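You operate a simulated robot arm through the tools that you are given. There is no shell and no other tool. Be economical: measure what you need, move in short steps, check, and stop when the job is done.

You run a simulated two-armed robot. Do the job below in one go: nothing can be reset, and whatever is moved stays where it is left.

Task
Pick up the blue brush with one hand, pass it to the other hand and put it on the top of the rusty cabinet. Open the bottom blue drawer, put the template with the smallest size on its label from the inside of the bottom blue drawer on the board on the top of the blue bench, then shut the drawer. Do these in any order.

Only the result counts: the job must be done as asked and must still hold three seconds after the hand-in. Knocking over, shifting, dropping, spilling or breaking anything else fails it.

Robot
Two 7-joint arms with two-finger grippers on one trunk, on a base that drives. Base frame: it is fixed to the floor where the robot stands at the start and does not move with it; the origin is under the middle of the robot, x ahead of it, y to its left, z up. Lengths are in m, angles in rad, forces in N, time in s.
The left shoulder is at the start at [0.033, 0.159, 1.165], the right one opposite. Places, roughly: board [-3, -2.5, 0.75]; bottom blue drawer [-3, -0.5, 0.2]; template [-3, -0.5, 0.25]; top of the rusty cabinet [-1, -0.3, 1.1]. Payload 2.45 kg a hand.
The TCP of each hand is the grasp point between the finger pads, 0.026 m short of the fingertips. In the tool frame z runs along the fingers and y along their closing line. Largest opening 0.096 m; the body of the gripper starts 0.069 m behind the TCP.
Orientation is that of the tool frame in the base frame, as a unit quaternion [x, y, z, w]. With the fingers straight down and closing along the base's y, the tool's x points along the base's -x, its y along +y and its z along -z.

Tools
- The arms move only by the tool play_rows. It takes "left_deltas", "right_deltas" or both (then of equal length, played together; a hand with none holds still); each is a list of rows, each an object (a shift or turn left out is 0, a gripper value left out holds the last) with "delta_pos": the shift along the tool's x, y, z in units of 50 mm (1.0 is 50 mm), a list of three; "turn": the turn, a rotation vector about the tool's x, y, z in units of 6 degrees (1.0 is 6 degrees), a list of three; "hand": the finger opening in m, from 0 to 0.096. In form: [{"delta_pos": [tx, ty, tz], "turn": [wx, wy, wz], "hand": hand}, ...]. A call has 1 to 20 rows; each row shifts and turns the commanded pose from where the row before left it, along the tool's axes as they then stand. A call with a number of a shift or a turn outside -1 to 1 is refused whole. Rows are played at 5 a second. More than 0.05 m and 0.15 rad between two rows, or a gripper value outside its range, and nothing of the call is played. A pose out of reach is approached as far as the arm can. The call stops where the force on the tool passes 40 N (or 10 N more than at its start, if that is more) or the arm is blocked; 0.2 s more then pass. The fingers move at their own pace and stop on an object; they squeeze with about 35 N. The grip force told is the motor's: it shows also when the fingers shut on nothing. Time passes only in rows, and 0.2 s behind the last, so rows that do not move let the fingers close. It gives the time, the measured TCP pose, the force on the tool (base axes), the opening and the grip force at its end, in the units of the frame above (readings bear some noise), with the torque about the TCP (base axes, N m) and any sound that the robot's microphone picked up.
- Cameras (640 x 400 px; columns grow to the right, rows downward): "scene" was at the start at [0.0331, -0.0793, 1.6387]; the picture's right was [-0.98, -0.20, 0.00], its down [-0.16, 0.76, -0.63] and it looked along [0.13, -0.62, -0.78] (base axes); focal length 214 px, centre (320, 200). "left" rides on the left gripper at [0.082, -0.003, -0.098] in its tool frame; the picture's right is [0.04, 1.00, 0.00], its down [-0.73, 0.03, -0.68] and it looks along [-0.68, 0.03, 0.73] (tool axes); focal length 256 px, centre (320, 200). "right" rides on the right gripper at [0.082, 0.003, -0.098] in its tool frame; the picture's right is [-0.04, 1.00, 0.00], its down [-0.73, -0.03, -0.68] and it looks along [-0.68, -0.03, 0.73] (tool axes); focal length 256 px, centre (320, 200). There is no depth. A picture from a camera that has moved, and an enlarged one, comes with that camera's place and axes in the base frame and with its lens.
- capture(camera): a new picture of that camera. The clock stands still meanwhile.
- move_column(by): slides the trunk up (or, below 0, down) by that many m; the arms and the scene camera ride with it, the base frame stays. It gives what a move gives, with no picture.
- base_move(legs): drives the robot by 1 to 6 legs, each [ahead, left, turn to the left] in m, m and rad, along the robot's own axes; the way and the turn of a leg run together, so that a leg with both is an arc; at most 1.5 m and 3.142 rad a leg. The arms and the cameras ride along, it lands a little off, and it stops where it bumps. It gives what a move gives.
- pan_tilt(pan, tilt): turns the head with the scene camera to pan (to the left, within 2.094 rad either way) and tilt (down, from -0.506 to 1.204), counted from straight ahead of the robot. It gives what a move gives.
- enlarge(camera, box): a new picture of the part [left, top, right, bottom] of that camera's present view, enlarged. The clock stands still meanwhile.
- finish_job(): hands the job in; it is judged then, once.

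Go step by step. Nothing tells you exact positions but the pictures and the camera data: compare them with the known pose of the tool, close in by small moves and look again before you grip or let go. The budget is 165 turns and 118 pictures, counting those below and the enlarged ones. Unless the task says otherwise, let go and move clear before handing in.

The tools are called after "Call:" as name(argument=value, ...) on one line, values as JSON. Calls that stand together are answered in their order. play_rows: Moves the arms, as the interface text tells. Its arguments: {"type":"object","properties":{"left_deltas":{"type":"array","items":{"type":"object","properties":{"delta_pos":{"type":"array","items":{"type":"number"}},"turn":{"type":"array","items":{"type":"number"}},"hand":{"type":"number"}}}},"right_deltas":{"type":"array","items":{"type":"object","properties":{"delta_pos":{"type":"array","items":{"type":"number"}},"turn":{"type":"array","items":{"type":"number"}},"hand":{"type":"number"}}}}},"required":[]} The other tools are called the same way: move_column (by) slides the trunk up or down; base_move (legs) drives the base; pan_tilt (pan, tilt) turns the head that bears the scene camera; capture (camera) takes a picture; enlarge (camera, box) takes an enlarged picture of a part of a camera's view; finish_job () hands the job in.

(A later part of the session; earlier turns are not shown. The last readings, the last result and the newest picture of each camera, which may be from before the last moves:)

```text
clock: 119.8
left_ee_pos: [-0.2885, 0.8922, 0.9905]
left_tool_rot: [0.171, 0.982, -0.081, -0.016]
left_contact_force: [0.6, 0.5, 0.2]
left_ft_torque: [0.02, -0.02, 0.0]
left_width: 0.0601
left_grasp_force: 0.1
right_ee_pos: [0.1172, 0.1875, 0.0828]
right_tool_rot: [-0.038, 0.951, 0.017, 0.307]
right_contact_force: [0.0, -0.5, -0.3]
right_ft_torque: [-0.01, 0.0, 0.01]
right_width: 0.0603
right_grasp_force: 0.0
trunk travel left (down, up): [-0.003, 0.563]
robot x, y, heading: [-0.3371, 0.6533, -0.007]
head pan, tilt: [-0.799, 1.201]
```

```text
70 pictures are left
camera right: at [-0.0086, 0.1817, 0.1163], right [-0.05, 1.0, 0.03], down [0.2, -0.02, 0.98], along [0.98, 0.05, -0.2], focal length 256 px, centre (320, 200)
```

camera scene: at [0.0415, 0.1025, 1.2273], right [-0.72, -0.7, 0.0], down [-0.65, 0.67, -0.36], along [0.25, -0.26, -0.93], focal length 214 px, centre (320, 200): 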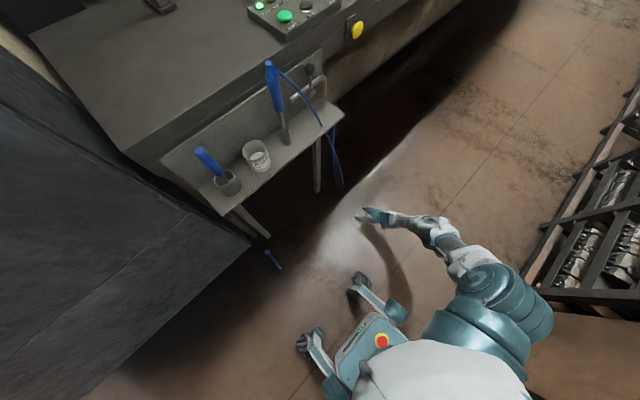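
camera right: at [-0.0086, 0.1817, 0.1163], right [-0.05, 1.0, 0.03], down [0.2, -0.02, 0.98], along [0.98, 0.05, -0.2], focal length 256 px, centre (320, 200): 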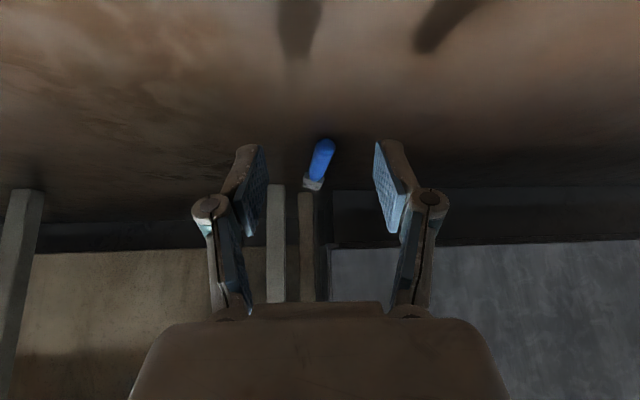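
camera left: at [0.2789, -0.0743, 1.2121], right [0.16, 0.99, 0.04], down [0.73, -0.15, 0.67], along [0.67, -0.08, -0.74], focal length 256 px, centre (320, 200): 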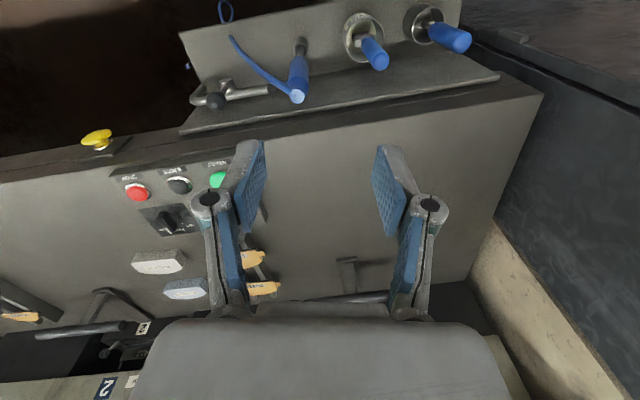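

The brush tail is at about (0.22, 0.20) and the handle ends near (0.335, 0.19). Drive ahead 0.145.

Call:
base_move(legs=[[0.145, 0.005, 0]])

Call:
play_rows(right_deltas=[{"turn": [0, 0, 1]}, {}, {}, {}])

Call:
capture(camera="right")

Call:
pan_tilt(pan=-0.7, tilt=1.1)

Call:
capture(camera="scene")

```text
clock: 121.2
left_ee_pos: [-0.1458, 0.8972, 0.9913]
left_tool_rot: [0.172, 0.982, -0.08, -0.016]
left_contact_force: [0.9, -0.2, -0.6]
left_ft_torque: [0.01, 0.05, 0.02]
left_width: 0.0599
left_grasp_force: 0.0
right_ee_pos: [0.2603, 0.1897, 0.0831]
right_tool_rot: [-0.037, 0.95, 0.017, 0.308]
right_contact_force: [0.1, 0.0, -0.3]
right_ft_torque: [0.03, 0.0, -0.01]
right_width: 0.0602
right_grasp_force: 0.0
trunk travel left (down, up): [-0.003, 0.563]
robot x, y, heading: [-0.188, 0.6554, -0.006]
head pan, tilt: [-0.799, 1.201]
```

```text
clock: 122.2
left_ee_pos: [-0.1504, 0.8979, 0.9921]
left_tool_rot: [0.172, 0.982, -0.08, -0.013]
left_contact_force: [-0.3, 0.3, 0.0]
left_ft_torque: [0.0, -0.04, -0.02]
left_width: 0.06
left_grasp_force: 0.0
right_ee_pos: [0.2608, 0.1912, 0.0864]
right_tool_rot: [0.013, 0.951, 0.031, 0.308]
right_contact_force: [-0.6, 0.9, 0.0]
right_ft_torque: [0.01, 0.01, -0.01]
right_width: 0.06
right_grasp_force: 0.2
trunk travel left (down, up): [-0.003, 0.563]
robot x, y, heading: [-0.1919, 0.6562, -0.006]
head pan, tilt: [-0.799, 1.201]
```

```text
69 pictures are left
camera right: at [0.136, 0.193, 0.1194], right [0.04, 1.0, 0.09], down [0.19, -0.1, 0.98], along [0.98, -0.02, -0.2], focal length 256 px, centre (320, 200)
```

right: 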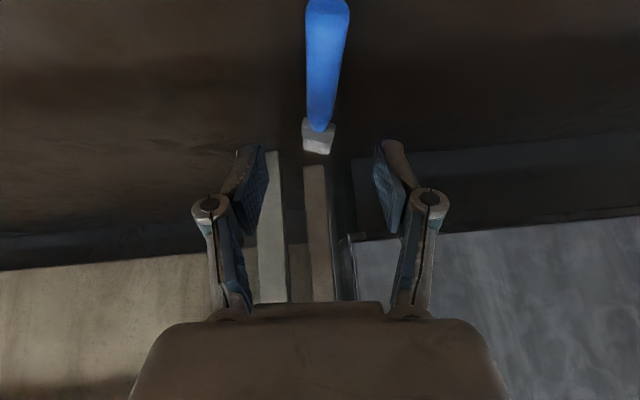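

```text
clock: 122.8
left_ee_pos: [-0.1502, 0.8973, 0.9918]
left_tool_rot: [0.173, 0.982, -0.081, -0.012]
left_contact_force: [0.0, 1.0, -0.4]
left_ft_torque: [0.0, 0.01, 0.01]
left_width: 0.0601
left_grasp_force: 0.0
right_ee_pos: [0.2606, 0.1904, 0.0868]
right_tool_rot: [0.013, 0.951, 0.032, 0.309]
right_contact_force: [0.0, -0.3, -0.4]
right_ft_torque: [-0.01, -0.01, 0.03]
right_width: 0.0599
right_grasp_force: 0.1
trunk travel left (down, up): [-0.003, 0.563]
robot x, y, heading: [-0.1904, 0.6565, -0.006]
head pan, tilt: [-0.7, 1.1]
```

```text
68 pictures are left
camera scene: at [0.197, 0.6123, 1.233], right [-0.65, -0.76, 0.0], down [-0.68, 0.58, -0.45], along [0.34, -0.29, -0.89], focal length 214 px, centre (320, 200)
```

scene: 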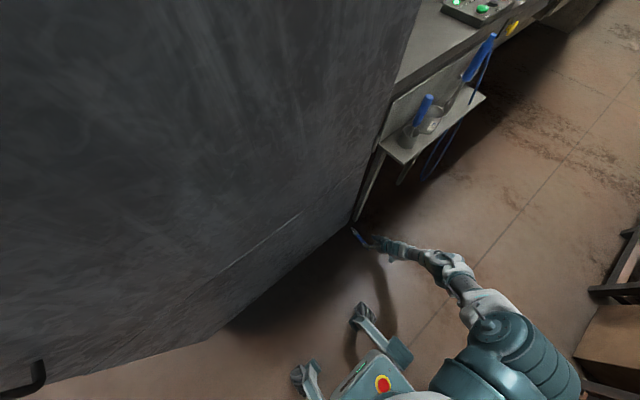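

Handle spans x 0.229–0.335 at y≈0.20. Lower the last 54 mm onto it.

Call:
play_rows(right_deltas=[{"delta_pos": [0.16, 0.05, 0.32]}, {"delta_pos": [0.16, 0.05, 0.32]}, {"delta_pos": [0.13, 0.03, 0.26]}, {}])

Call:
capture(camera="right")

```text
clock: 123.8
left_ee_pos: [-0.1507, 0.8978, 0.9925]
left_tool_rot: [0.172, 0.982, -0.08, -0.012]
left_contact_force: [0.0, 0.3, -0.9]
left_ft_torque: [0.0, 0.0, 0.01]
left_width: 0.06
left_grasp_force: 0.2
right_ee_pos: [0.2653, 0.1964, 0.0734]
right_tool_rot: [0.012, 0.95, 0.032, 0.31]
right_contact_force: [-0.6, 0.1, -0.4]
right_ft_torque: [0.04, -0.01, -0.02]
right_width: 0.0601
right_grasp_force: 0.0
right hand out of reach, approached as far as the arm can: row 1, 2, 3
trunk travel left (down, up): [-0.003, 0.563]
robot x, y, heading: [-0.1901, 0.6572, -0.005]
head pan, tilt: [-0.7, 1.1]
```

```text
67 pictures are left
camera right: at [0.1402, 0.1982, 0.1062], right [0.04, 1.0, 0.09], down [0.19, -0.1, 0.98], along [0.98, -0.02, -0.2], focal length 256 px, centre (320, 200)
```

right: 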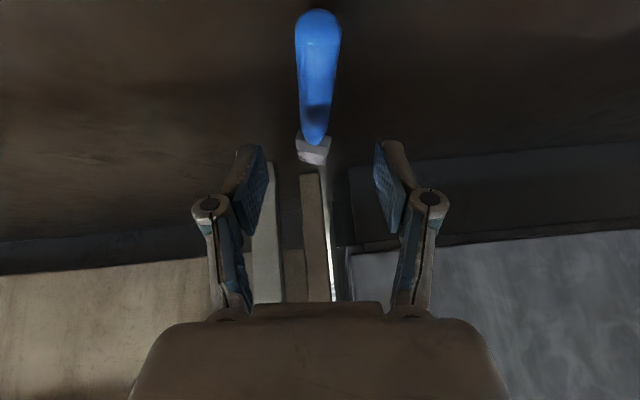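

Reach ends at z 0.073 here, as the hand is too far out. I'll bring the hand nearer under the shoulder, then move the robot to match.

Call:
play_rows(right_deltas=[{"delta_pos": [0.15, 0.8, -0.25]}, {"delta_pos": [0.15, 0.8, -0.2]}, {"delta_pos": [0.15, 0.8, -0.2]}, {"delta_pos": [0.15, 0.8, -0.2]}, {"delta_pos": [0.15, 0.8, -0.2]}, {}])

Call:
play_rows(right_deltas=[{"delta_pos": [0.29, 0, 0.4]}, {"delta_pos": [0.29, 0, 0.4]}, {"delta_pos": [0.29, 0, 0.4]}, {}])

```text
clock: 125.2
left_ee_pos: [-0.151, 0.8998, 0.9909]
left_tool_rot: [0.173, 0.982, -0.082, -0.012]
left_contact_force: [-0.2, -0.7, -0.2]
left_ft_torque: [-0.01, 0.0, -0.02]
left_width: 0.0598
left_grasp_force: 0.1
right_ee_pos: [0.2084, 0.3721, 0.1027]
right_tool_rot: [0.012, 0.95, 0.046, 0.308]
right_contact_force: [-0.1, 1.0, 0.5]
right_ft_torque: [0.06, 0.03, -0.01]
right_width: 0.0599
right_grasp_force: 0.0
right hand out of reach, approached as far as the arm can: row 5
trunk travel left (down, up): [-0.003, 0.563]
robot x, y, heading: [-0.1885, 0.6603, -0.01]
head pan, tilt: [-0.7, 1.1]
```

```text
clock: 126.2
left_ee_pos: [-0.15, 0.9, 0.9926]
left_tool_rot: [0.172, 0.982, -0.083, -0.011]
left_contact_force: [0.5, -0.6, -0.6]
left_ft_torque: [0.01, -0.01, -0.01]
left_width: 0.06
left_grasp_force: 0.0
right_ee_pos: [0.2107, 0.3699, 0.0267]
right_tool_rot: [0.012, 0.95, 0.031, 0.31]
right_contact_force: [-1.2, -0.8, 8.4]
right_ft_torque: [-0.3, 0.01, -0.07]
right_width: 0.0634
right_grasp_force: 2.1
right hand out of reach, approached as far as the arm can: row 1
trunk travel left (down, up): [-0.003, 0.563]
robot x, y, heading: [-0.1877, 0.6543, -0.005]
head pan, tilt: [-0.7, 1.1]
```

It touches the floor here, so reach suffices. Raise 45 mm and drive right/ahead to the brush.

Call:
play_rows(right_deltas=[{"delta_pos": [-0.27, 0, -0.38]}, {"delta_pos": [-0.27, 0, -0.38]}, {}])

Call:
base_move(legs=[[0, -0.17, 0], [0.055, 0, 0]])

Call:
capture(camera="right")

```text
clock: 127.0
left_ee_pos: [-0.1499, 0.899, 0.9917]
left_tool_rot: [0.173, 0.982, -0.081, -0.013]
left_contact_force: [0.1, -0.5, -0.1]
left_ft_torque: [0.0, 0.0, 0.03]
left_width: 0.06
left_grasp_force: 0.0
right_ee_pos: [0.2095, 0.3646, 0.0719]
right_tool_rot: [0.012, 0.951, 0.036, 0.308]
right_contact_force: [0.3, 0.5, -0.6]
right_ft_torque: [0.02, 0.01, 0.02]
right_width: 0.0601
right_grasp_force: 0.1
trunk travel left (down, up): [-0.003, 0.563]
robot x, y, heading: [-0.1935, 0.658, -0.01]
head pan, tilt: [-0.7, 1.1]
```

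```text
clock: 129.1
left_ee_pos: [-0.0957, 0.733, 0.9908]
left_tool_rot: [0.172, 0.982, -0.083, -0.013]
left_contact_force: [0.1, -0.3, -0.3]
left_ft_torque: [-0.04, 0.05, -0.01]
left_width: 0.0602
left_grasp_force: 0.0
right_ee_pos: [0.2627, 0.1965, 0.0713]
right_tool_rot: [0.011, 0.951, 0.035, 0.307]
right_contact_force: [-0.3, 0.7, -0.6]
right_ft_torque: [-0.02, 0.01, 0.01]
right_width: 0.06
right_grasp_force: 0.1
trunk travel left (down, up): [-0.003, 0.563]
robot x, y, heading: [-0.1363, 0.4875, -0.011]
head pan, tilt: [-0.7, 1.1]
```

```text
66 pictures are left
camera right: at [0.1375, 0.1985, 0.1046], right [0.03, 0.99, 0.1], down [0.2, -0.1, 0.98], along [0.98, -0.01, -0.2], focal length 256 px, centre (320, 200)
```

right: 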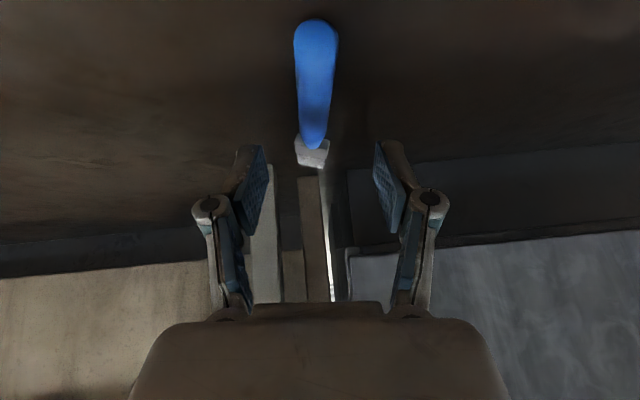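

Call:
play_rows(right_deltas=[{"delta_pos": [0.12, 0, 0.25]}, {"delta_pos": [0.12, 0, 0.25]}, {"delta_pos": [0.1, 0, 0.2]}, {}])

Call:
capture(camera="right")

```text
clock: 130.1
left_ee_pos: [-0.1, 0.7293, 0.9908]
left_tool_rot: [0.17, 0.982, -0.082, -0.01]
left_contact_force: [-0.4, -0.4, -0.5]
left_ft_torque: [-0.03, -0.01, -0.04]
left_width: 0.0601
left_grasp_force: 0.1
right_ee_pos: [0.271, 0.199, 0.0326]
right_tool_rot: [0.012, 0.95, 0.036, 0.311]
right_contact_force: [-0.5, -0.8, -0.3]
right_ft_torque: [-0.02, 0.03, 0.0]
right_width: 0.0601
right_grasp_force: 0.0
trunk travel left (down, up): [-0.003, 0.563]
robot x, y, heading: [-0.1338, 0.4878, -0.006]
head pan, tilt: [-0.7, 1.1]
```

```text
65 pictures are left
camera right: at [0.1447, 0.2013, 0.0657], right [0.03, 0.99, 0.1], down [0.19, -0.1, 0.98], along [0.98, -0.01, -0.19], focal length 256 px, centre (320, 200)
```

right: 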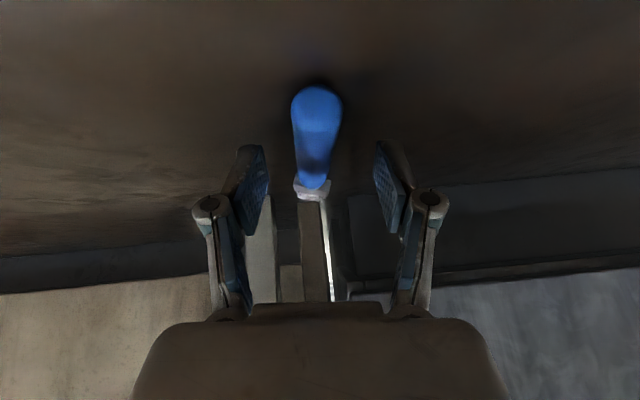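

The handle is centred between the fingers; close.

Call:
play_rows(right_deltas=[{"delta_pos": [0.03, 0, 0.05]}, {"hand": 0.0}, {}, {}, {}])

Call:
play_rows(right_deltas=[{"delta_pos": [-0.12, 0, -0.2]}, {"delta_pos": [-0.12, 0, -0.2]}, {"delta_pos": [-0.2, 0, -0.3]}, {}])

Call:
capture(camera="right")

```text
clock: 131.3
left_ee_pos: [-0.1015, 0.7298, 0.9931]
left_tool_rot: [0.172, 0.982, -0.081, -0.01]
left_contact_force: [-0.5, -0.2, 0.0]
left_ft_torque: [-0.01, -0.01, 0.03]
left_width: 0.06
left_grasp_force: 0.0
right_ee_pos: [0.2706, 0.2001, 0.0298]
right_tool_rot: [0.012, 0.95, 0.036, 0.31]
right_contact_force: [-0.4, 0.2, 0.5]
right_ft_torque: [0.06, 0.06, 0.01]
right_width: 0.0196
right_grasp_force: 35.1
trunk travel left (down, up): [-0.003, 0.563]
robot x, y, heading: [-0.137, 0.4853, -0.004]
head pan, tilt: [-0.7, 1.1]
```

```text
clock: 132.3
left_ee_pos: [-0.1007, 0.7286, 0.9917]
left_tool_rot: [0.171, 0.982, -0.081, -0.011]
left_contact_force: [-1.2, 0.5, 0.3]
left_ft_torque: [-0.02, 0.01, 0.01]
left_width: 0.06
left_grasp_force: 0.0
right_ee_pos: [0.2673, 0.1952, 0.0737]
right_tool_rot: [0.012, 0.95, 0.037, 0.31]
right_contact_force: [-0.4, -0.2, -0.9]
right_ft_torque: [-0.02, 0.01, 0.01]
right_width: 0.0199
right_grasp_force: 34.6
trunk travel left (down, up): [-0.003, 0.563]
robot x, y, heading: [-0.1393, 0.4871, -0.004]
head pan, tilt: [-0.7, 1.1]
```

```text
64 pictures are left
camera right: at [0.1411, 0.1979, 0.1057], right [0.03, 0.99, 0.1], down [0.19, -0.1, 0.98], along [0.98, -0.01, -0.2], focal length 256 px, centre (320, 200)
```

right: 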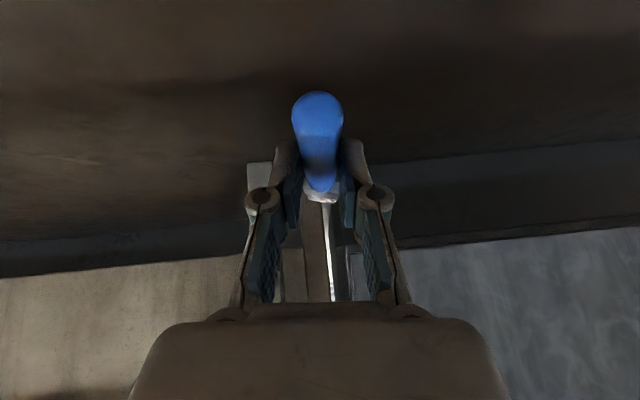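

The brush is held again. Back off and raise the trunk.

Call:
base_move(legs=[[-0.2, 0, 0]])

Call:
move_column(by=0.3)

Call:
play_rows(right_deltas=[{"delta_pos": [-0.55, 0, -0.75]}, {"delta_pos": [-0.55, 0, -0.75]}, {"delta_pos": [-0.55, 0, -0.75]}, {"delta_pos": [-0.55, 0, -0.75]}, {"delta_pos": [-0.55, 0, -0.75]}, {"delta_pos": [-0.55, 0, -0.75]}, {"delta_pos": [-0.55, 0, -0.75]}, {"delta_pos": [-0.55, 0, -0.75]}, {}])

Call:
pan_tilt(pan=-0.2, tilt=0.9)

Call:
capture(camera="scene")

```text
clock: 133.9
left_ee_pos: [-0.3025, 0.7307, 0.9917]
left_tool_rot: [0.171, 0.982, -0.081, -0.01]
left_contact_force: [-0.5, 0.7, 0.7]
left_ft_torque: [-0.03, -0.03, 0.01]
left_width: 0.0599
left_grasp_force: 0.1
right_ee_pos: [0.0684, 0.1989, 0.0736]
right_tool_rot: [0.009, 0.95, 0.037, 0.311]
right_contact_force: [0.6, -0.3, -0.2]
right_ft_torque: [0.05, 0.04, 0.0]
right_width: 0.0196
right_grasp_force: 34.9
trunk travel left (down, up): [-0.003, 0.563]
robot x, y, heading: [-0.3362, 0.4887, -0.005]
head pan, tilt: [-0.7, 1.1]
```

```text
clock: 136.9
left_ee_pos: [-0.3042, 0.7305, 1.2918]
left_tool_rot: [0.17, 0.982, -0.081, -0.008]
left_contact_force: [-0.2, -0.2, 0.1]
left_ft_torque: [0.02, -0.01, 0.01]
left_width: 0.0601
left_grasp_force: 0.1
right_ee_pos: [0.0679, 0.1985, 0.3743]
right_tool_rot: [0.01, 0.95, 0.036, 0.311]
right_contact_force: [0.6, 0.6, -0.4]
right_ft_torque: [-0.01, 0.04, -0.01]
right_width: 0.0197
right_grasp_force: 35.2
trunk travel left (down, up): [-0.303, 0.263]
robot x, y, heading: [-0.333, 0.4899, -0.006]
head pan, tilt: [-0.7, 1.1]
```

```text
clock: 138.9
left_ee_pos: [-0.304, 0.7296, 1.2925]
left_tool_rot: [0.17, 0.982, -0.08, -0.009]
left_contact_force: [-0.2, 0.2, -0.4]
left_ft_torque: [0.01, -0.02, 0.0]
left_width: 0.0599
left_grasp_force: 0.2
right_ee_pos: [0.0677, 0.171, 0.7463]
right_tool_rot: [0.009, 0.95, 0.037, 0.31]
right_contact_force: [-0.1, 0.5, -1.1]
right_ft_torque: [0.01, 0.01, -0.02]
right_width: 0.0197
right_grasp_force: 35.3
trunk travel left (down, up): [-0.303, 0.263]
robot x, y, heading: [-0.3367, 0.4863, -0.001]
head pan, tilt: [-0.7, 1.1]
```

```text
clock: 139.8
left_ee_pos: [-0.3046, 0.729, 1.2927]
left_tool_rot: [0.169, 0.982, -0.081, -0.008]
left_contact_force: [0.0, -0.7, -0.5]
left_ft_torque: [0.02, 0.01, 0.01]
left_width: 0.0598
left_grasp_force: 0.0
right_ee_pos: [0.0678, 0.1701, 0.7462]
right_tool_rot: [0.01, 0.95, 0.038, 0.311]
right_contact_force: [0.2, 0.4, -0.7]
right_ft_torque: [-0.02, 0.01, 0.0]
right_width: 0.0195
right_grasp_force: 34.8
trunk travel left (down, up): [-0.303, 0.263]
robot x, y, heading: [-0.3344, 0.489, -0.003]
head pan, tilt: [-0.201, 0.901]
```

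```text
63 pictures are left
camera scene: at [-0.2309, 0.4706, 1.6074], right [-0.2, -0.98, 0.0], down [-0.77, 0.16, -0.62], along [0.61, -0.12, -0.79], focal length 214 px, centre (320, 200)
```

scene: 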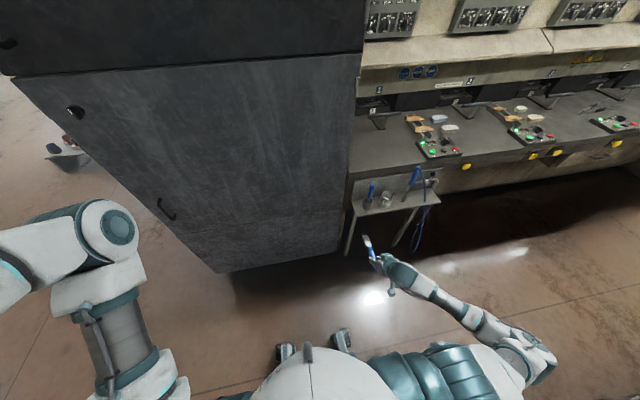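

Raise the right hand and bring it toward the middle in front of the chest.

Call:
play_rows(right_deltas=[{"delta_pos": [-0.25, 0.55, -0.7]}, {"delta_pos": [-0.25, 0.55, -0.7]}, {"delta_pos": [-0.25, 0.55, -0.7]}, {"delta_pos": [-0.25, 0.55, -0.7]}, {"delta_pos": [-0.25, 0.55, -0.7]}, {"delta_pos": [-0.25, 0.55, -0.7]}, {"delta_pos": [-0.25, 0.55, -0.7]}, {}])

Call:
capture(camera="scene")

```text
clock: 141.6
left_ee_pos: [-0.3044, 0.7303, 1.2925]
left_tool_rot: [0.17, 0.982, -0.081, -0.008]
left_contact_force: [0.7, 0.7, 0.3]
left_ft_torque: [0.01, 0.02, 0.02]
left_width: 0.0601
left_grasp_force: 0.1
right_ee_pos: [0.0728, 0.3487, 0.9876]
right_tool_rot: [0.01, 0.95, 0.036, 0.31]
right_contact_force: [-0.5, -0.4, -0.4]
right_ft_torque: [0.01, 0.02, -0.03]
right_width: 0.0197
right_grasp_force: 34.8
right hand out of reach, approached as far as the arm can: row 3, 4, 5, 6, 7
trunk travel left (down, up): [-0.303, 0.263]
robot x, y, heading: [-0.3377, 0.4862, -0.002]
head pan, tilt: [-0.201, 0.901]
```

```text
62 pictures are left
camera scene: at [-0.23, 0.4729, 1.6074], right [-0.2, -0.98, 0.0], down [-0.77, 0.16, -0.62], along [0.61, -0.12, -0.79], focal length 214 px, centre (320, 200)
```

scene: 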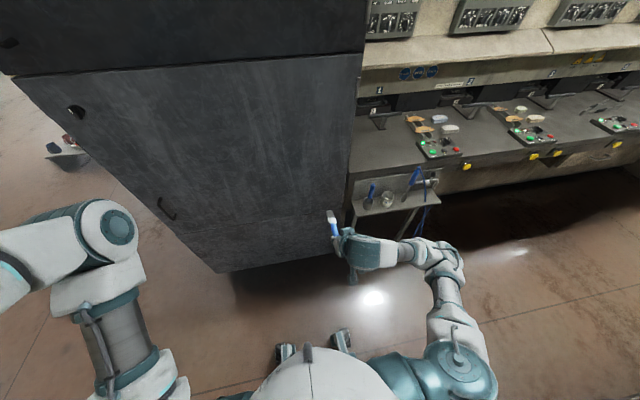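

Call:
play_rows(right_deltas=[{"delta_pos": [0, 0.6, 0]}, {"delta_pos": [0, 0.6, 0]}, {"delta_pos": [0, 0.6, 0]}, {"delta_pos": [0, 0.6, 0]}, {}], left_deltas=[{"delta_pos": [-0.8, 0, 0]}, {"delta_pos": [-0.8, 0, 0]}, {"delta_pos": [-0.8, 0, 0]}, {"delta_pos": [-0.8, 0, 0]}, {}])

Call:
pan_tilt(pan=0.1, tilt=0.9)

Call:
capture(camera="scene")

Call:
capture(camera="left")

```text
clock: 142.8
left_ee_pos: [-0.1562, 0.6675, 1.2949]
left_tool_rot: [0.17, 0.982, -0.078, -0.008]
left_contact_force: [0.1, -0.4, 0.2]
left_ft_torque: [0.03, -0.01, -0.02]
left_width: 0.06
left_grasp_force: 0.0
right_ee_pos: [0.0731, 0.4617, 0.9966]
right_tool_rot: [0.01, 0.949, 0.039, 0.313]
right_contact_force: [-1.1, 0.4, -0.4]
right_ft_torque: [0.02, 0.04, -0.01]
right_width: 0.0198
right_grasp_force: 34.7
trunk travel left (down, up): [-0.303, 0.263]
robot x, y, heading: [-0.3357, 0.4874, -0.002]
head pan, tilt: [-0.201, 0.901]
```

```text
clock: 143.6
left_ee_pos: [-0.1533, 0.6698, 1.2942]
left_tool_rot: [0.17, 0.982, -0.079, -0.009]
left_contact_force: [-0.3, -0.6, 0.3]
left_ft_torque: [0.01, 0.02, -0.01]
left_width: 0.0601
left_grasp_force: 0.1
right_ee_pos: [0.0742, 0.4632, 0.9966]
right_tool_rot: [0.01, 0.949, 0.039, 0.311]
right_contact_force: [0.7, -0.2, -0.2]
right_ft_torque: [0.01, 0.03, 0.04]
right_width: 0.0195
right_grasp_force: 35.3
trunk travel left (down, up): [-0.303, 0.263]
robot x, y, heading: [-0.3389, 0.4861, 0.002]
head pan, tilt: [0.099, 0.901]
```

```text
61 pictures are left
camera scene: at [-0.2277, 0.4892, 1.6073], right [0.1, -1.0, 0.0], down [-0.78, -0.07, -0.62], along [0.62, 0.06, -0.79], focal length 214 px, centre (320, 200)
```

scene: 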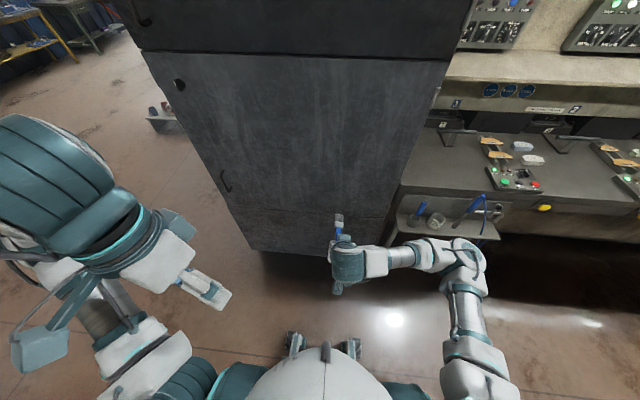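

```text
60 pictures are left
camera left: at [-0.2281, 0.7094, 1.3897], right [0.29, 0.94, -0.16], down [0.73, -0.12, 0.67], along [0.62, -0.31, -0.72], focal length 256 px, centre (320, 200)
```

left: 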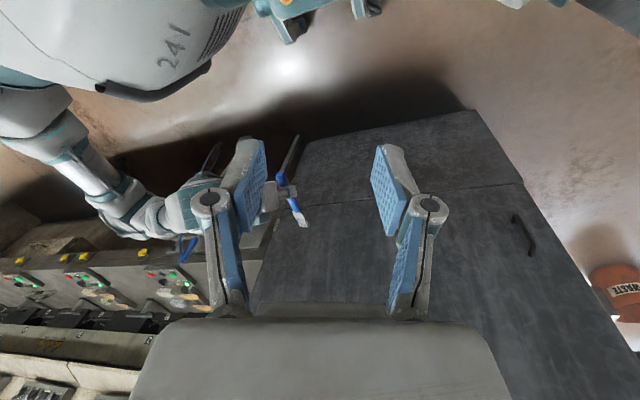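

The brush's ferrule is at about x 0.14–0.19, y 0.465, z 0.98. I'll straighten the left hand, move it forward, then inward above the ferrule.

Call:
play_rows(left_deltas=[{"turn": [-0.5, 0, -1]}, {"turn": [-0.5, 0, -1]}, {"turn": [-0.5, 0, -1.0]}, {"delta_pos": [-0.9, 0, 0], "turn": [0, 0, -0.25]}, {"delta_pos": [-0.9, 0, 0.2]}, {"delta_pos": [-0.9, 0, 0.2]}, {"delta_pos": [-0.9, 0, 0.2]}, {"delta_pos": [-0.9, 0, 0.2]}, {"delta_pos": [-0.9, 0, 0.2]}, {"delta_pos": [-0.9, 0, 0.2]}, {}])

Call:
capture(camera="left")

Call:
capture(camera="scene")

```text
clock: 146.0
left_ee_pos: [0.1592, 0.6765, 1.2302]
left_tool_rot: [0.002, 1.0, -0.002, -0.007]
left_contact_force: [0.2, -0.1, 0.9]
left_ft_torque: [-0.01, -0.05, 0.0]
left_width: 0.0603
left_grasp_force: 0.1
right_ee_pos: [0.0739, 0.4705, 0.9975]
right_tool_rot: [0.009, 0.949, 0.036, 0.312]
right_contact_force: [0.1, -0.2, 0.6]
right_ft_torque: [0.0, 0.02, -0.01]
right_width: 0.0196
right_grasp_force: 35.2
trunk travel left (down, up): [-0.303, 0.263]
robot x, y, heading: [-0.3351, 0.487, -0.001]
head pan, tilt: [0.099, 0.901]
```

```text
59 pictures are left
camera left: at [0.0781, 0.6743, 1.328], right [-0.04, 1.0, 0.0], down [0.74, 0.03, 0.67], along [0.67, 0.02, -0.74], focal length 256 px, centre (320, 200)
```

left: 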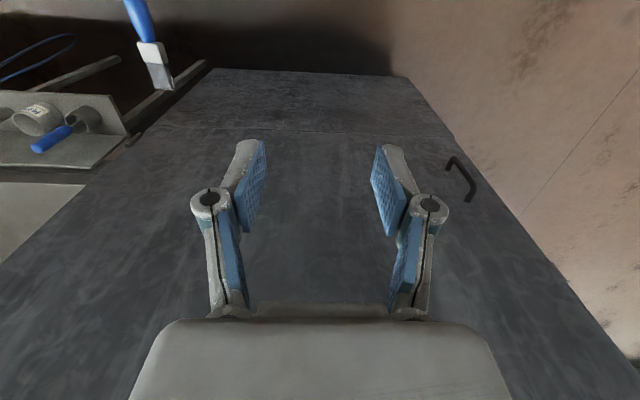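

```text
58 pictures are left
camera scene: at [-0.2274, 0.4983, 1.6073], right [0.1, -1.0, 0.0], down [-0.78, -0.08, -0.62], along [0.62, 0.06, -0.79], focal length 214 px, centre (320, 200)
```

scene: 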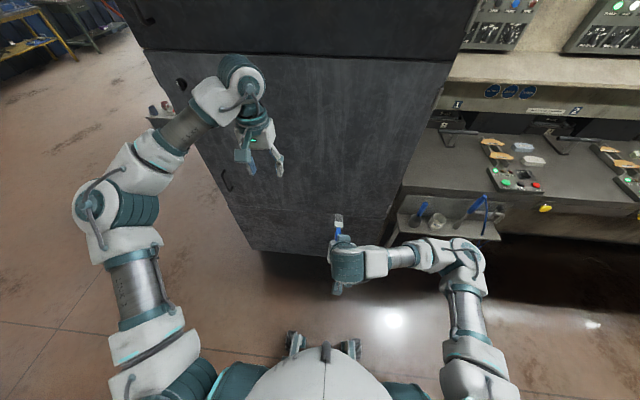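

Left is aligned; the ferrule spans x≈0.152–0.175 at y≈0.47. I'll tilt the left hand slightly for camera clearance, lower, and move in above it.

Call:
play_rows(left_deltas=[{"turn": [0, 1, 0]}, {"turn": [0, 1, 0]}, {"delta_pos": [-0.2, 0, 0.95]}, {"delta_pos": [-0.2, 0, 0.95]}, {"delta_pos": [0, -0.8, 0]}, {"delta_pos": [0, -0.8, 0]}, {"delta_pos": [0, -0.8, 0]}, {"delta_pos": [0, -0.8, 0]}, {"delta_pos": [0, -0.8, 0]}, {}, {}])

Call:
capture(camera="left")

Call:
capture(camera="scene")

```text
clock: 148.4
left_ee_pos: [0.1577, 0.474, 1.1343]
left_tool_rot: [0.002, 0.994, -0.002, -0.113]
left_contact_force: [-0.2, -0.5, -0.8]
left_ft_torque: [0.02, 0.04, -0.02]
left_width: 0.0601
left_grasp_force: 0.1
right_ee_pos: [0.0741, 0.4665, 0.9967]
right_tool_rot: [0.01, 0.95, 0.037, 0.311]
right_contact_force: [-0.5, -0.5, -0.4]
right_ft_torque: [0.04, -0.01, 0.0]
right_width: 0.0199
right_grasp_force: 34.9
trunk travel left (down, up): [-0.303, 0.263]
robot x, y, heading: [-0.336, 0.4869, -0.006]
head pan, tilt: [0.099, 0.901]
```

```text
57 pictures are left
camera left: at [0.0986, 0.4708, 1.247], right [-0.04, 1.0, 0.01], down [0.87, 0.03, 0.5], along [0.5, 0.02, -0.87], focal length 256 px, centre (320, 200)
```

left: 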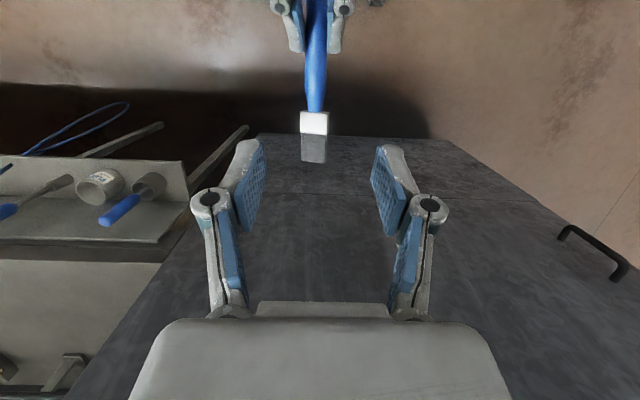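

```text
56 pictures are left
camera scene: at [-0.2259, 0.4939, 1.6072], right [0.1, -1.0, 0.0], down [-0.78, -0.08, -0.62], along [0.61, 0.06, -0.79], focal length 214 px, centre (320, 200)
```

scene: 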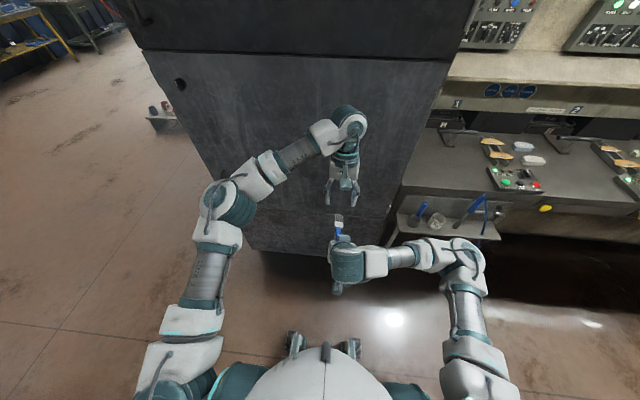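

Clear view: ferrule centre at x≈0.162, y≈0.468. Descend to straddle it.

Call:
play_rows(left_deltas=[{"delta_pos": [-0.19, -0.03, 0.76]}, {"delta_pos": [-0.19, -0.03, 0.76]}, {"delta_pos": [-0.19, -0.03, 0.76]}, {"delta_pos": [-0.17, -0.03, 0.7]}, {}])

Call:
capture(camera="left")

```text
clock: 149.6
left_ee_pos: [0.1606, 0.4682, 0.978]
left_tool_rot: [0.002, 0.994, -0.002, -0.112]
left_contact_force: [0.2, -0.4, 0.1]
left_ft_torque: [0.01, -0.02, -0.01]
left_width: 0.06
left_grasp_force: 0.0
right_ee_pos: [0.0742, 0.4679, 0.9974]
right_tool_rot: [0.009, 0.949, 0.038, 0.312]
right_contact_force: [-0.8, -0.4, 0.2]
right_ft_torque: [-0.01, 0.02, 0.03]
right_width: 0.0199
right_grasp_force: 35.3
trunk travel left (down, up): [-0.303, 0.263]
robot x, y, heading: [-0.3405, 0.4898, 0.001]
head pan, tilt: [0.099, 0.901]
```

```text
55 pictures are left
camera left: at [0.1025, 0.4653, 1.0905], right [-0.04, 1.0, 0.01], down [0.87, 0.03, 0.5], along [0.5, 0.02, -0.87], focal length 256 px, centre (320, 200)
```

left: 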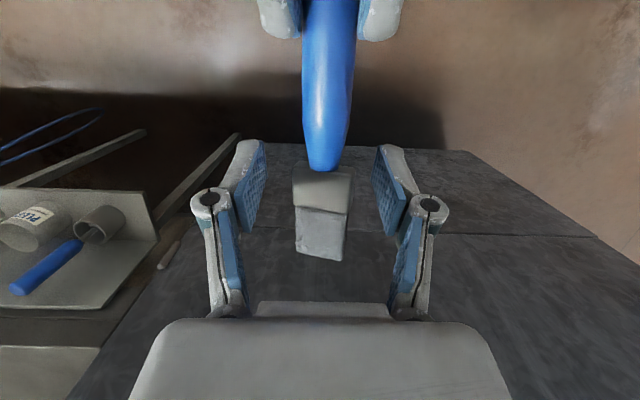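

The ferrule lies between the left pads. Close the left hand.

Call:
play_rows(left_deltas=[{"hand": 0.0}, {}, {}, {}])

Call:
capture(camera="left")

```text
clock: 150.6
left_ee_pos: [0.1605, 0.468, 0.9771]
left_tool_rot: [0.001, 0.994, 0.0, -0.113]
left_contact_force: [4.3, 7.7, -0.6]
left_ft_torque: [0.01, 0.05, -0.35]
left_width: 0.0295
left_grasp_force: 34.9
right_ee_pos: [0.0756, 0.4671, 0.997]
right_tool_rot: [0.011, 0.95, 0.036, 0.311]
right_contact_force: [-4.4, -8.4, 0.0]
right_ft_torque: [-0.17, 0.05, -0.29]
right_width: 0.0197
right_grasp_force: 35.2
trunk travel left (down, up): [-0.303, 0.263]
robot x, y, heading: [-0.3357, 0.4869, -0.002]
head pan, tilt: [0.099, 0.901]
```

```text
54 pictures are left
camera left: at [0.1032, 0.4656, 1.0905], right [-0.04, 1.0, 0.01], down [0.87, 0.03, 0.5], along [0.5, 0.02, -0.87], focal length 256 px, centre (320, 200)
```

left: 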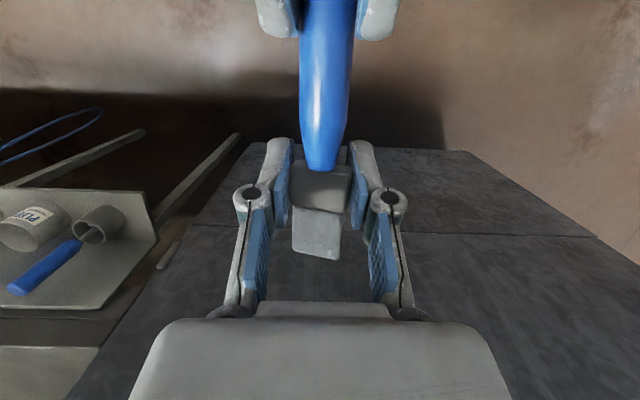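

Both hands hold it. Open the right hand and withdraw it up and back, then down to the right.

Call:
play_rows(right_deltas=[{"hand": 0.06}, {}, {"delta_pos": [0.2, 0, -0.6]}, {"delta_pos": [0.3, 0, -0.7]}, {"delta_pos": [0.3, 0, -0.7]}, {}])

Call:
play_rows(right_deltas=[{"delta_pos": [0, -0.9, 0]}, {"delta_pos": [0, -0.9, 0]}, {"delta_pos": [0, -0.9, 0]}, {"delta_pos": [0, -0.9, 0]}, {"delta_pos": [0, -0.9, 0]}, {}])

Call:
capture(camera="scene")

Call:
capture(camera="left")

```text
clock: 152.0
left_ee_pos: [0.1614, 0.4679, 0.9768]
left_tool_rot: [0.002, 0.994, -0.001, -0.112]
left_contact_force: [0.4, 0.2, 0.1]
left_ft_torque: [-0.01, -0.01, 0.0]
left_width: 0.0295
left_grasp_force: 35.0
right_ee_pos: [-0.0158, 0.4627, 1.0534]
right_tool_rot: [0.009, 0.949, 0.037, 0.312]
right_contact_force: [0.5, 0.2, 0.2]
right_ft_torque: [-0.01, -0.01, 0.02]
right_width: 0.06
right_grasp_force: 0.1
trunk travel left (down, up): [-0.303, 0.263]
robot x, y, heading: [-0.3344, 0.4889, -0.005]
head pan, tilt: [0.099, 0.901]
```

```text
clock: 153.4
left_ee_pos: [0.1616, 0.4672, 0.9773]
left_tool_rot: [0.002, 0.994, -0.001, -0.111]
left_contact_force: [0.0, 0.7, -0.3]
left_ft_torque: [-0.01, 0.01, -0.01]
left_width: 0.0291
left_grasp_force: 35.0
right_ee_pos: [0.064, 0.2831, 1.0739]
right_tool_rot: [0.011, 0.95, 0.036, 0.31]
right_contact_force: [0.9, 0.3, 0.3]
right_ft_torque: [0.02, -0.01, 0.01]
right_width: 0.0599
right_grasp_force: 0.0
right hand out of reach, approached as far as the arm can: row 1, 2, 3, 4, 5
trunk travel left (down, up): [-0.303, 0.263]
robot x, y, heading: [-0.3396, 0.4842, -0.002]
head pan, tilt: [0.099, 0.901]
```

```text
53 pictures are left
camera scene: at [-0.2259, 0.4907, 1.6072], right [0.1, -1.0, 0.0], down [-0.78, -0.07, -0.62], along [0.61, 0.06, -0.79], focal length 214 px, centre (320, 200)
```

scene: 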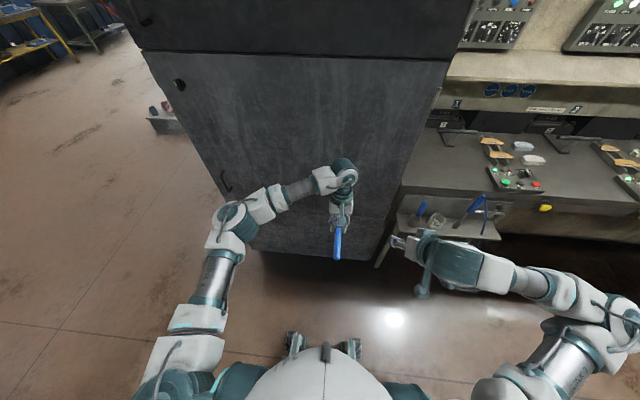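

```text
52 pictures are left
camera left: at [0.1036, 0.4649, 1.0902], right [-0.04, 1.0, 0.01], down [0.87, 0.03, 0.5], along [0.5, 0.02, -0.87], focal length 256 px, centre (320, 200)
```

left: 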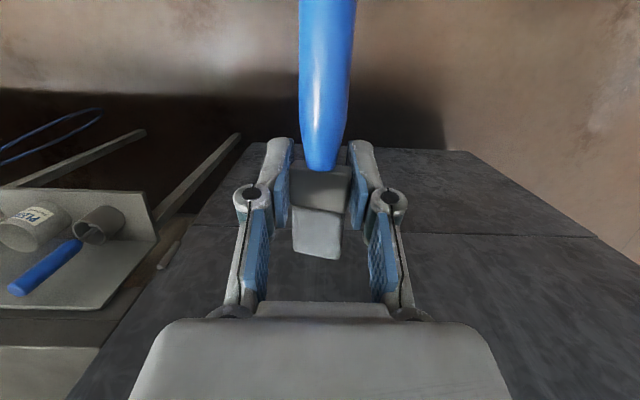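

Handover done; the left hand holds the brush. Raise the trunk, move right along the aisle, then turn round to the cabinet.

Call:
move_column(by=0.24)

Call:
base_move(legs=[[0, -0.84, 0]])

Call:
pan_tilt(pan=0, tilt=0.9)

Call:
capture(camera="scene")

```text
clock: 155.9
left_ee_pos: [0.1614, 0.4655, 1.2191]
left_tool_rot: [0.002, 0.994, -0.001, -0.112]
left_contact_force: [0.2, -0.5, -0.6]
left_ft_torque: [0.0, -0.02, -0.01]
left_width: 0.0291
left_grasp_force: 35.1
right_ee_pos: [0.063, 0.282, 1.3134]
right_tool_rot: [0.009, 0.949, 0.037, 0.312]
right_contact_force: [0.3, -0.1, 0.6]
right_ft_torque: [0.02, 0.03, -0.02]
right_width: 0.0601
right_grasp_force: 0.0
trunk travel left (down, up): [-0.543, 0.023]
robot x, y, heading: [-0.3365, 0.4886, -0.001]
head pan, tilt: [0.099, 0.901]
```

```text
clock: 160.4
left_ee_pos: [0.1619, -0.3837, 1.2186]
left_tool_rot: [0.0, 0.994, -0.004, -0.112]
left_contact_force: [-0.7, 0.3, -0.2]
left_ft_torque: [-0.03, -0.02, 0.03]
left_width: 0.0291
left_grasp_force: 34.9
right_ee_pos: [0.0631, -0.5685, 1.3159]
right_tool_rot: [0.008, 0.949, 0.034, 0.312]
right_contact_force: [0.4, 0.0, 0.3]
right_ft_torque: [-0.01, 0.0, -0.01]
right_width: 0.0599
right_grasp_force: 0.1
trunk travel left (down, up): [-0.543, 0.023]
robot x, y, heading: [-0.3354, -0.3698, 0.002]
head pan, tilt: [0.099, 0.901]
```

```text
clock: 161.1
left_ee_pos: [0.1596, -0.3862, 1.221]
left_tool_rot: [0.0, 0.994, -0.002, -0.111]
left_contact_force: [0.7, -0.4, 0.6]
left_ft_torque: [-0.03, 0.06, -0.01]
left_width: 0.0291
left_grasp_force: 35.2
right_ee_pos: [0.0602, -0.5686, 1.3147]
right_tool_rot: [0.008, 0.949, 0.036, 0.314]
right_contact_force: [-0.2, 0.4, -0.4]
right_ft_torque: [-0.04, 0.02, 0.0]
right_width: 0.0601
right_grasp_force: 0.0
trunk travel left (down, up): [-0.543, 0.023]
robot x, y, heading: [-0.337, -0.3705, -0.001]
head pan, tilt: [0.0, 0.901]
```

```text
51 pictures are left
camera scene: at [-0.2712, -0.3721, 1.8471], right [0.0, -1.0, 0.0], down [-0.79, 0.0, -0.62], along [0.62, 0.0, -0.79], focal length 214 px, centre (320, 200)
```

scene: 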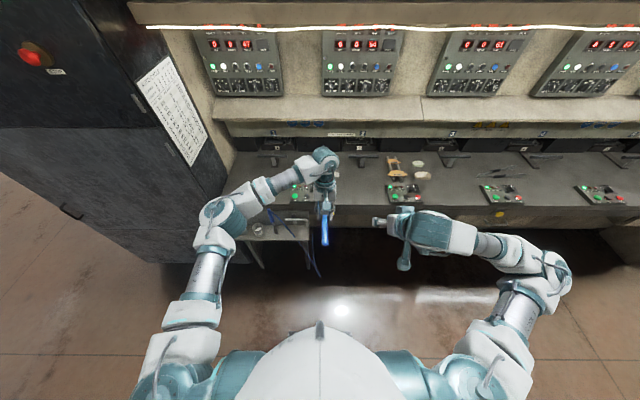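

Call:
base_move(legs=[[0, 0, 1.57]])

Call:
pan_tilt(pan=1.3, tilt=0.8)

Call:
capture(camera="scene")

```text
clock: 165.4
left_ee_pos: [-0.3377, 0.1244, 1.2199]
left_tool_rot: [0.719, -0.686, 0.081, 0.076]
left_contact_force: [0.7, -0.1, -0.2]
left_ft_torque: [-0.01, 0.0, -0.01]
left_width: 0.0291
left_grasp_force: 34.9
right_ee_pos: [-0.1483, 0.0345, 1.3143]
right_tool_rot: [0.681, -0.661, -0.253, -0.19]
right_contact_force: [-0.6, 0.1, -0.4]
right_ft_torque: [-0.02, 0.01, 0.0]
right_width: 0.0601
right_grasp_force: 0.0
trunk travel left (down, up): [-0.543, 0.023]
robot x, y, heading: [-0.3362, -0.3715, 1.62]
head pan, tilt: [0.0, 0.901]
```

```text
clock: 166.9
left_ee_pos: [-0.3365, 0.1218, 1.2222]
left_tool_rot: [0.719, -0.687, 0.08, 0.075]
left_contact_force: [-0.2, 0.2, -0.7]
left_ft_torque: [0.03, 0.01, 0.0]
left_width: 0.0291
left_grasp_force: 34.7
right_ee_pos: [-0.1492, 0.0319, 1.3158]
right_tool_rot: [0.681, -0.661, -0.254, -0.189]
right_contact_force: [-0.3, 0.3, 0.1]
right_ft_torque: [-0.03, -0.02, 0.03]
right_width: 0.0598
right_grasp_force: 0.0
trunk travel left (down, up): [-0.543, 0.023]
robot x, y, heading: [-0.3368, -0.372, 1.618]
head pan, tilt: [1.3, 0.799]
```

```text
50 pictures are left
camera scene: at [-0.4051, -0.3653, 1.8556], right [0.22, 0.98, -0.01], down [0.7, -0.16, -0.7], along [-0.68, 0.15, -0.71], focal length 214 px, centre (320, 200)
```

scene: 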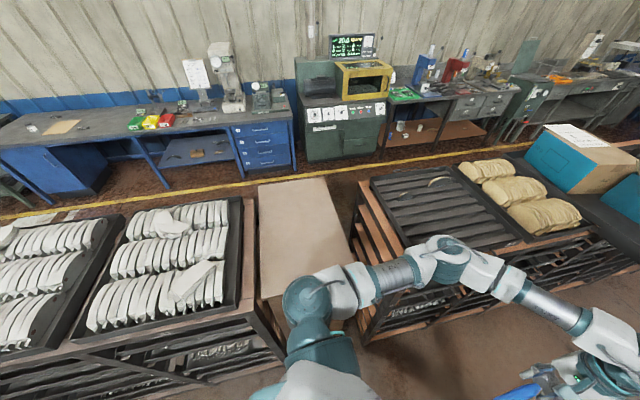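

I see the cabinet top, the bench beyond and its drawers. Turn the rest of the way.

Call:
base_move(legs=[[0, 0, 1.5]])

Call:
pan_tilt(pan=0, tilt=0.9)

Call:
capture(camera="scene")

Call:
capture(camera="left")

```text
clock: 171.0
left_ee_pos: [-0.8263, -0.3465, 1.2232]
left_tool_rot: [0.994, -0.006, 0.11, -0.001]
left_contact_force: [-0.3, 0.0, -0.1]
left_ft_torque: [0.01, 0.03, 0.03]
left_width: 0.0287
left_grasp_force: 35.2
right_ee_pos: [-0.7266, -0.1641, 1.3175]
right_tool_rot: [0.948, -0.014, -0.315, 0.035]
right_contact_force: [1.1, 0.9, -0.5]
right_ft_torque: [0.02, -0.01, 0.0]
right_width: 0.0602
right_grasp_force: 0.0
trunk travel left (down, up): [-0.543, 0.023]
robot x, y, heading: [-0.3307, -0.3685, 3.129]
head pan, tilt: [1.3, 0.799]
```

```text
clock: 172.5
left_ee_pos: [-0.8232, -0.3454, 1.2239]
left_tool_rot: [0.994, -0.007, 0.108, 0.0]
left_contact_force: [-0.6, 0.6, -0.6]
left_ft_torque: [-0.01, 0.05, -0.02]
left_width: 0.0286
left_grasp_force: 35.1
right_ee_pos: [-0.7228, -0.1619, 1.3188]
right_tool_rot: [0.948, -0.013, -0.316, 0.036]
right_contact_force: [0.1, -0.5, -0.9]
right_ft_torque: [-0.03, -0.03, -0.01]
right_width: 0.0599
right_grasp_force: 0.2
trunk travel left (down, up): [-0.543, 0.023]
robot x, y, heading: [-0.3336, -0.3693, 3.133]
head pan, tilt: [0.0, 0.901]
```

```text
49 pictures are left
camera scene: at [-0.3972, -0.3679, 1.8472], right [0.01, 1.0, 0.0], down [0.79, -0.01, -0.62], along [-0.62, 0.0, -0.79], focal length 214 px, centre (320, 200)
```

scene: 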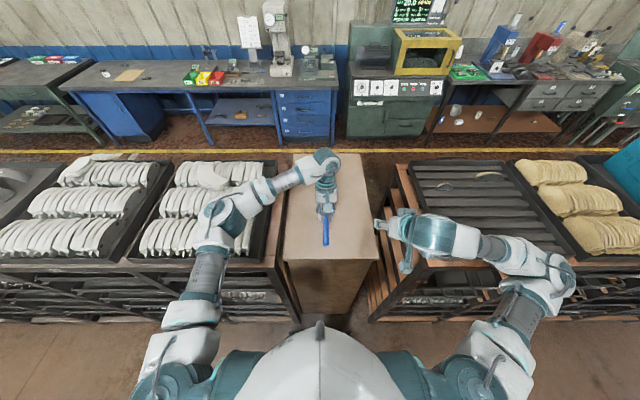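

```text
48 pictures are left
camera left: at [-0.7656, -0.3427, 1.3369], right [0.03, -1.0, 0.01], down [-0.86, -0.02, 0.51], along [-0.5, -0.02, -0.86], focal length 256 px, centre (320, 200)
```

left: 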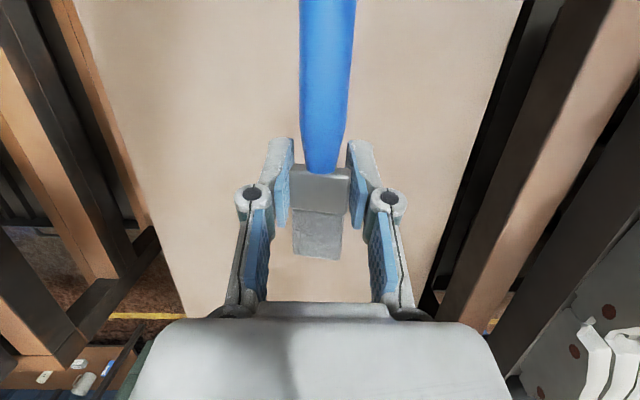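

The brush hangs over the cabinet top. Drive 0.07 ahead so the handle end is well inside, then lower in steps.

Call:
base_move(legs=[[0.07, 0, 0]])

Call:
play_rows(left_deltas=[{"delta_pos": [-0.1, 0, 0.5]}, {"delta_pos": [-0.1, 0, 0.5]}, {"delta_pos": [-0.1, 0, 0.5]}, {}, {}])

Call:
pan_tilt(pan=0, tilt=1.1)

Call:
enlarge(camera="scene", box=[240, 80, 440, 260])

Call:
capture(camera="left")

```text
clock: 173.5
left_ee_pos: [-0.8845, -0.3472, 1.2289]
left_tool_rot: [0.994, -0.004, 0.106, 0.001]
left_contact_force: [-2.1, 1.2, -0.6]
left_ft_torque: [-0.07, -0.15, 0.0]
left_width: 0.0289
left_grasp_force: 34.9
right_ee_pos: [-0.7815, -0.161, 1.3224]
right_tool_rot: [0.946, -0.012, -0.322, 0.033]
right_contact_force: [1.1, -0.3, -0.1]
right_ft_torque: [-0.05, 0.12, -0.01]
right_width: 0.0601
right_grasp_force: 0.1
trunk travel left (down, up): [-0.543, 0.023]
robot x, y, heading: [-0.4005, -0.3736, 3.134]
head pan, tilt: [0.0, 0.901]
```

```text
clock: 174.7
left_ee_pos: [-0.8811, -0.3845, 1.1541]
left_tool_rot: [0.994, -0.005, 0.105, -0.015]
left_contact_force: [-0.9, -0.9, -0.9]
left_ft_torque: [0.01, 0.0, -0.01]
left_width: 0.0287
left_grasp_force: 34.9
right_ee_pos: [-0.7778, -0.203, 1.329]
right_tool_rot: [0.946, -0.005, -0.324, 0.018]
right_contact_force: [1.1, -0.9, -0.5]
right_ft_torque: [0.04, 0.0, 0.0]
right_width: 0.0602
right_grasp_force: 0.1
trunk travel left (down, up): [-0.543, 0.023]
robot x, y, heading: [-0.3996, -0.3729, 3.135]
head pan, tilt: [0.0, 0.901]
```

```text
clock: 175.4
left_ee_pos: [-0.8864, -0.3722, 1.1518]
left_tool_rot: [0.994, -0.004, 0.107, -0.011]
left_contact_force: [0.2, 0.1, 0.1]
left_ft_torque: [0.02, 0.03, 0.0]
left_width: 0.0288
left_grasp_force: 34.7
right_ee_pos: [-0.7844, -0.1905, 1.3258]
right_tool_rot: [0.947, -0.006, -0.32, 0.021]
right_contact_force: [0.0, -1.2, 0.4]
right_ft_torque: [0.0, -0.01, -0.03]
right_width: 0.0601
right_grasp_force: 0.2
trunk travel left (down, up): [-0.543, 0.023]
robot x, y, heading: [-0.4007, -0.3719, 3.128]
head pan, tilt: [0.0, 1.1]
```

```text
2.22 times, centred on (340, 170) of scene
camera zoom: at [-0.4444, -0.3393, 1.8354], right [0.01, 1.0, -0.02], down [0.89, -0.01, -0.45], along [-0.45, -0.01, -0.89], focal length 477 px, centre (276, 267)
```

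zoom: 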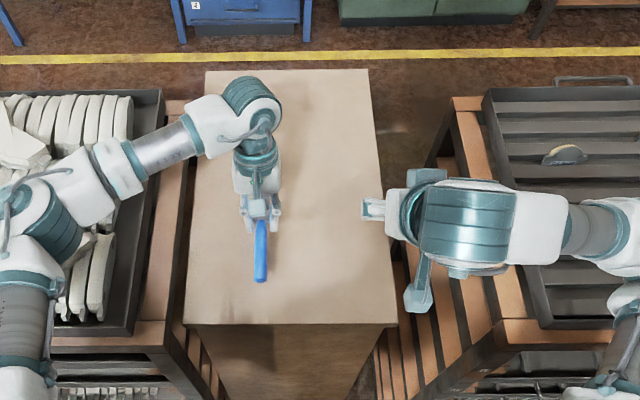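

```text
46 pictures are left
camera left: at [-0.8283, -0.3722, 1.2646], right [0.03, -1.0, -0.02], down [-0.86, -0.04, 0.51], along [-0.51, 0.0, -0.86], focal length 256 px, centre (320, 200)
```

left: 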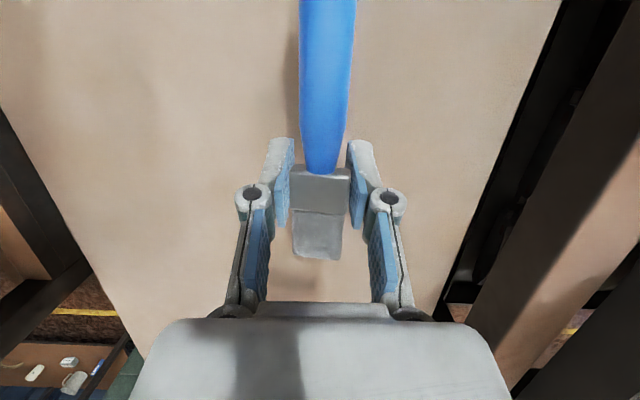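

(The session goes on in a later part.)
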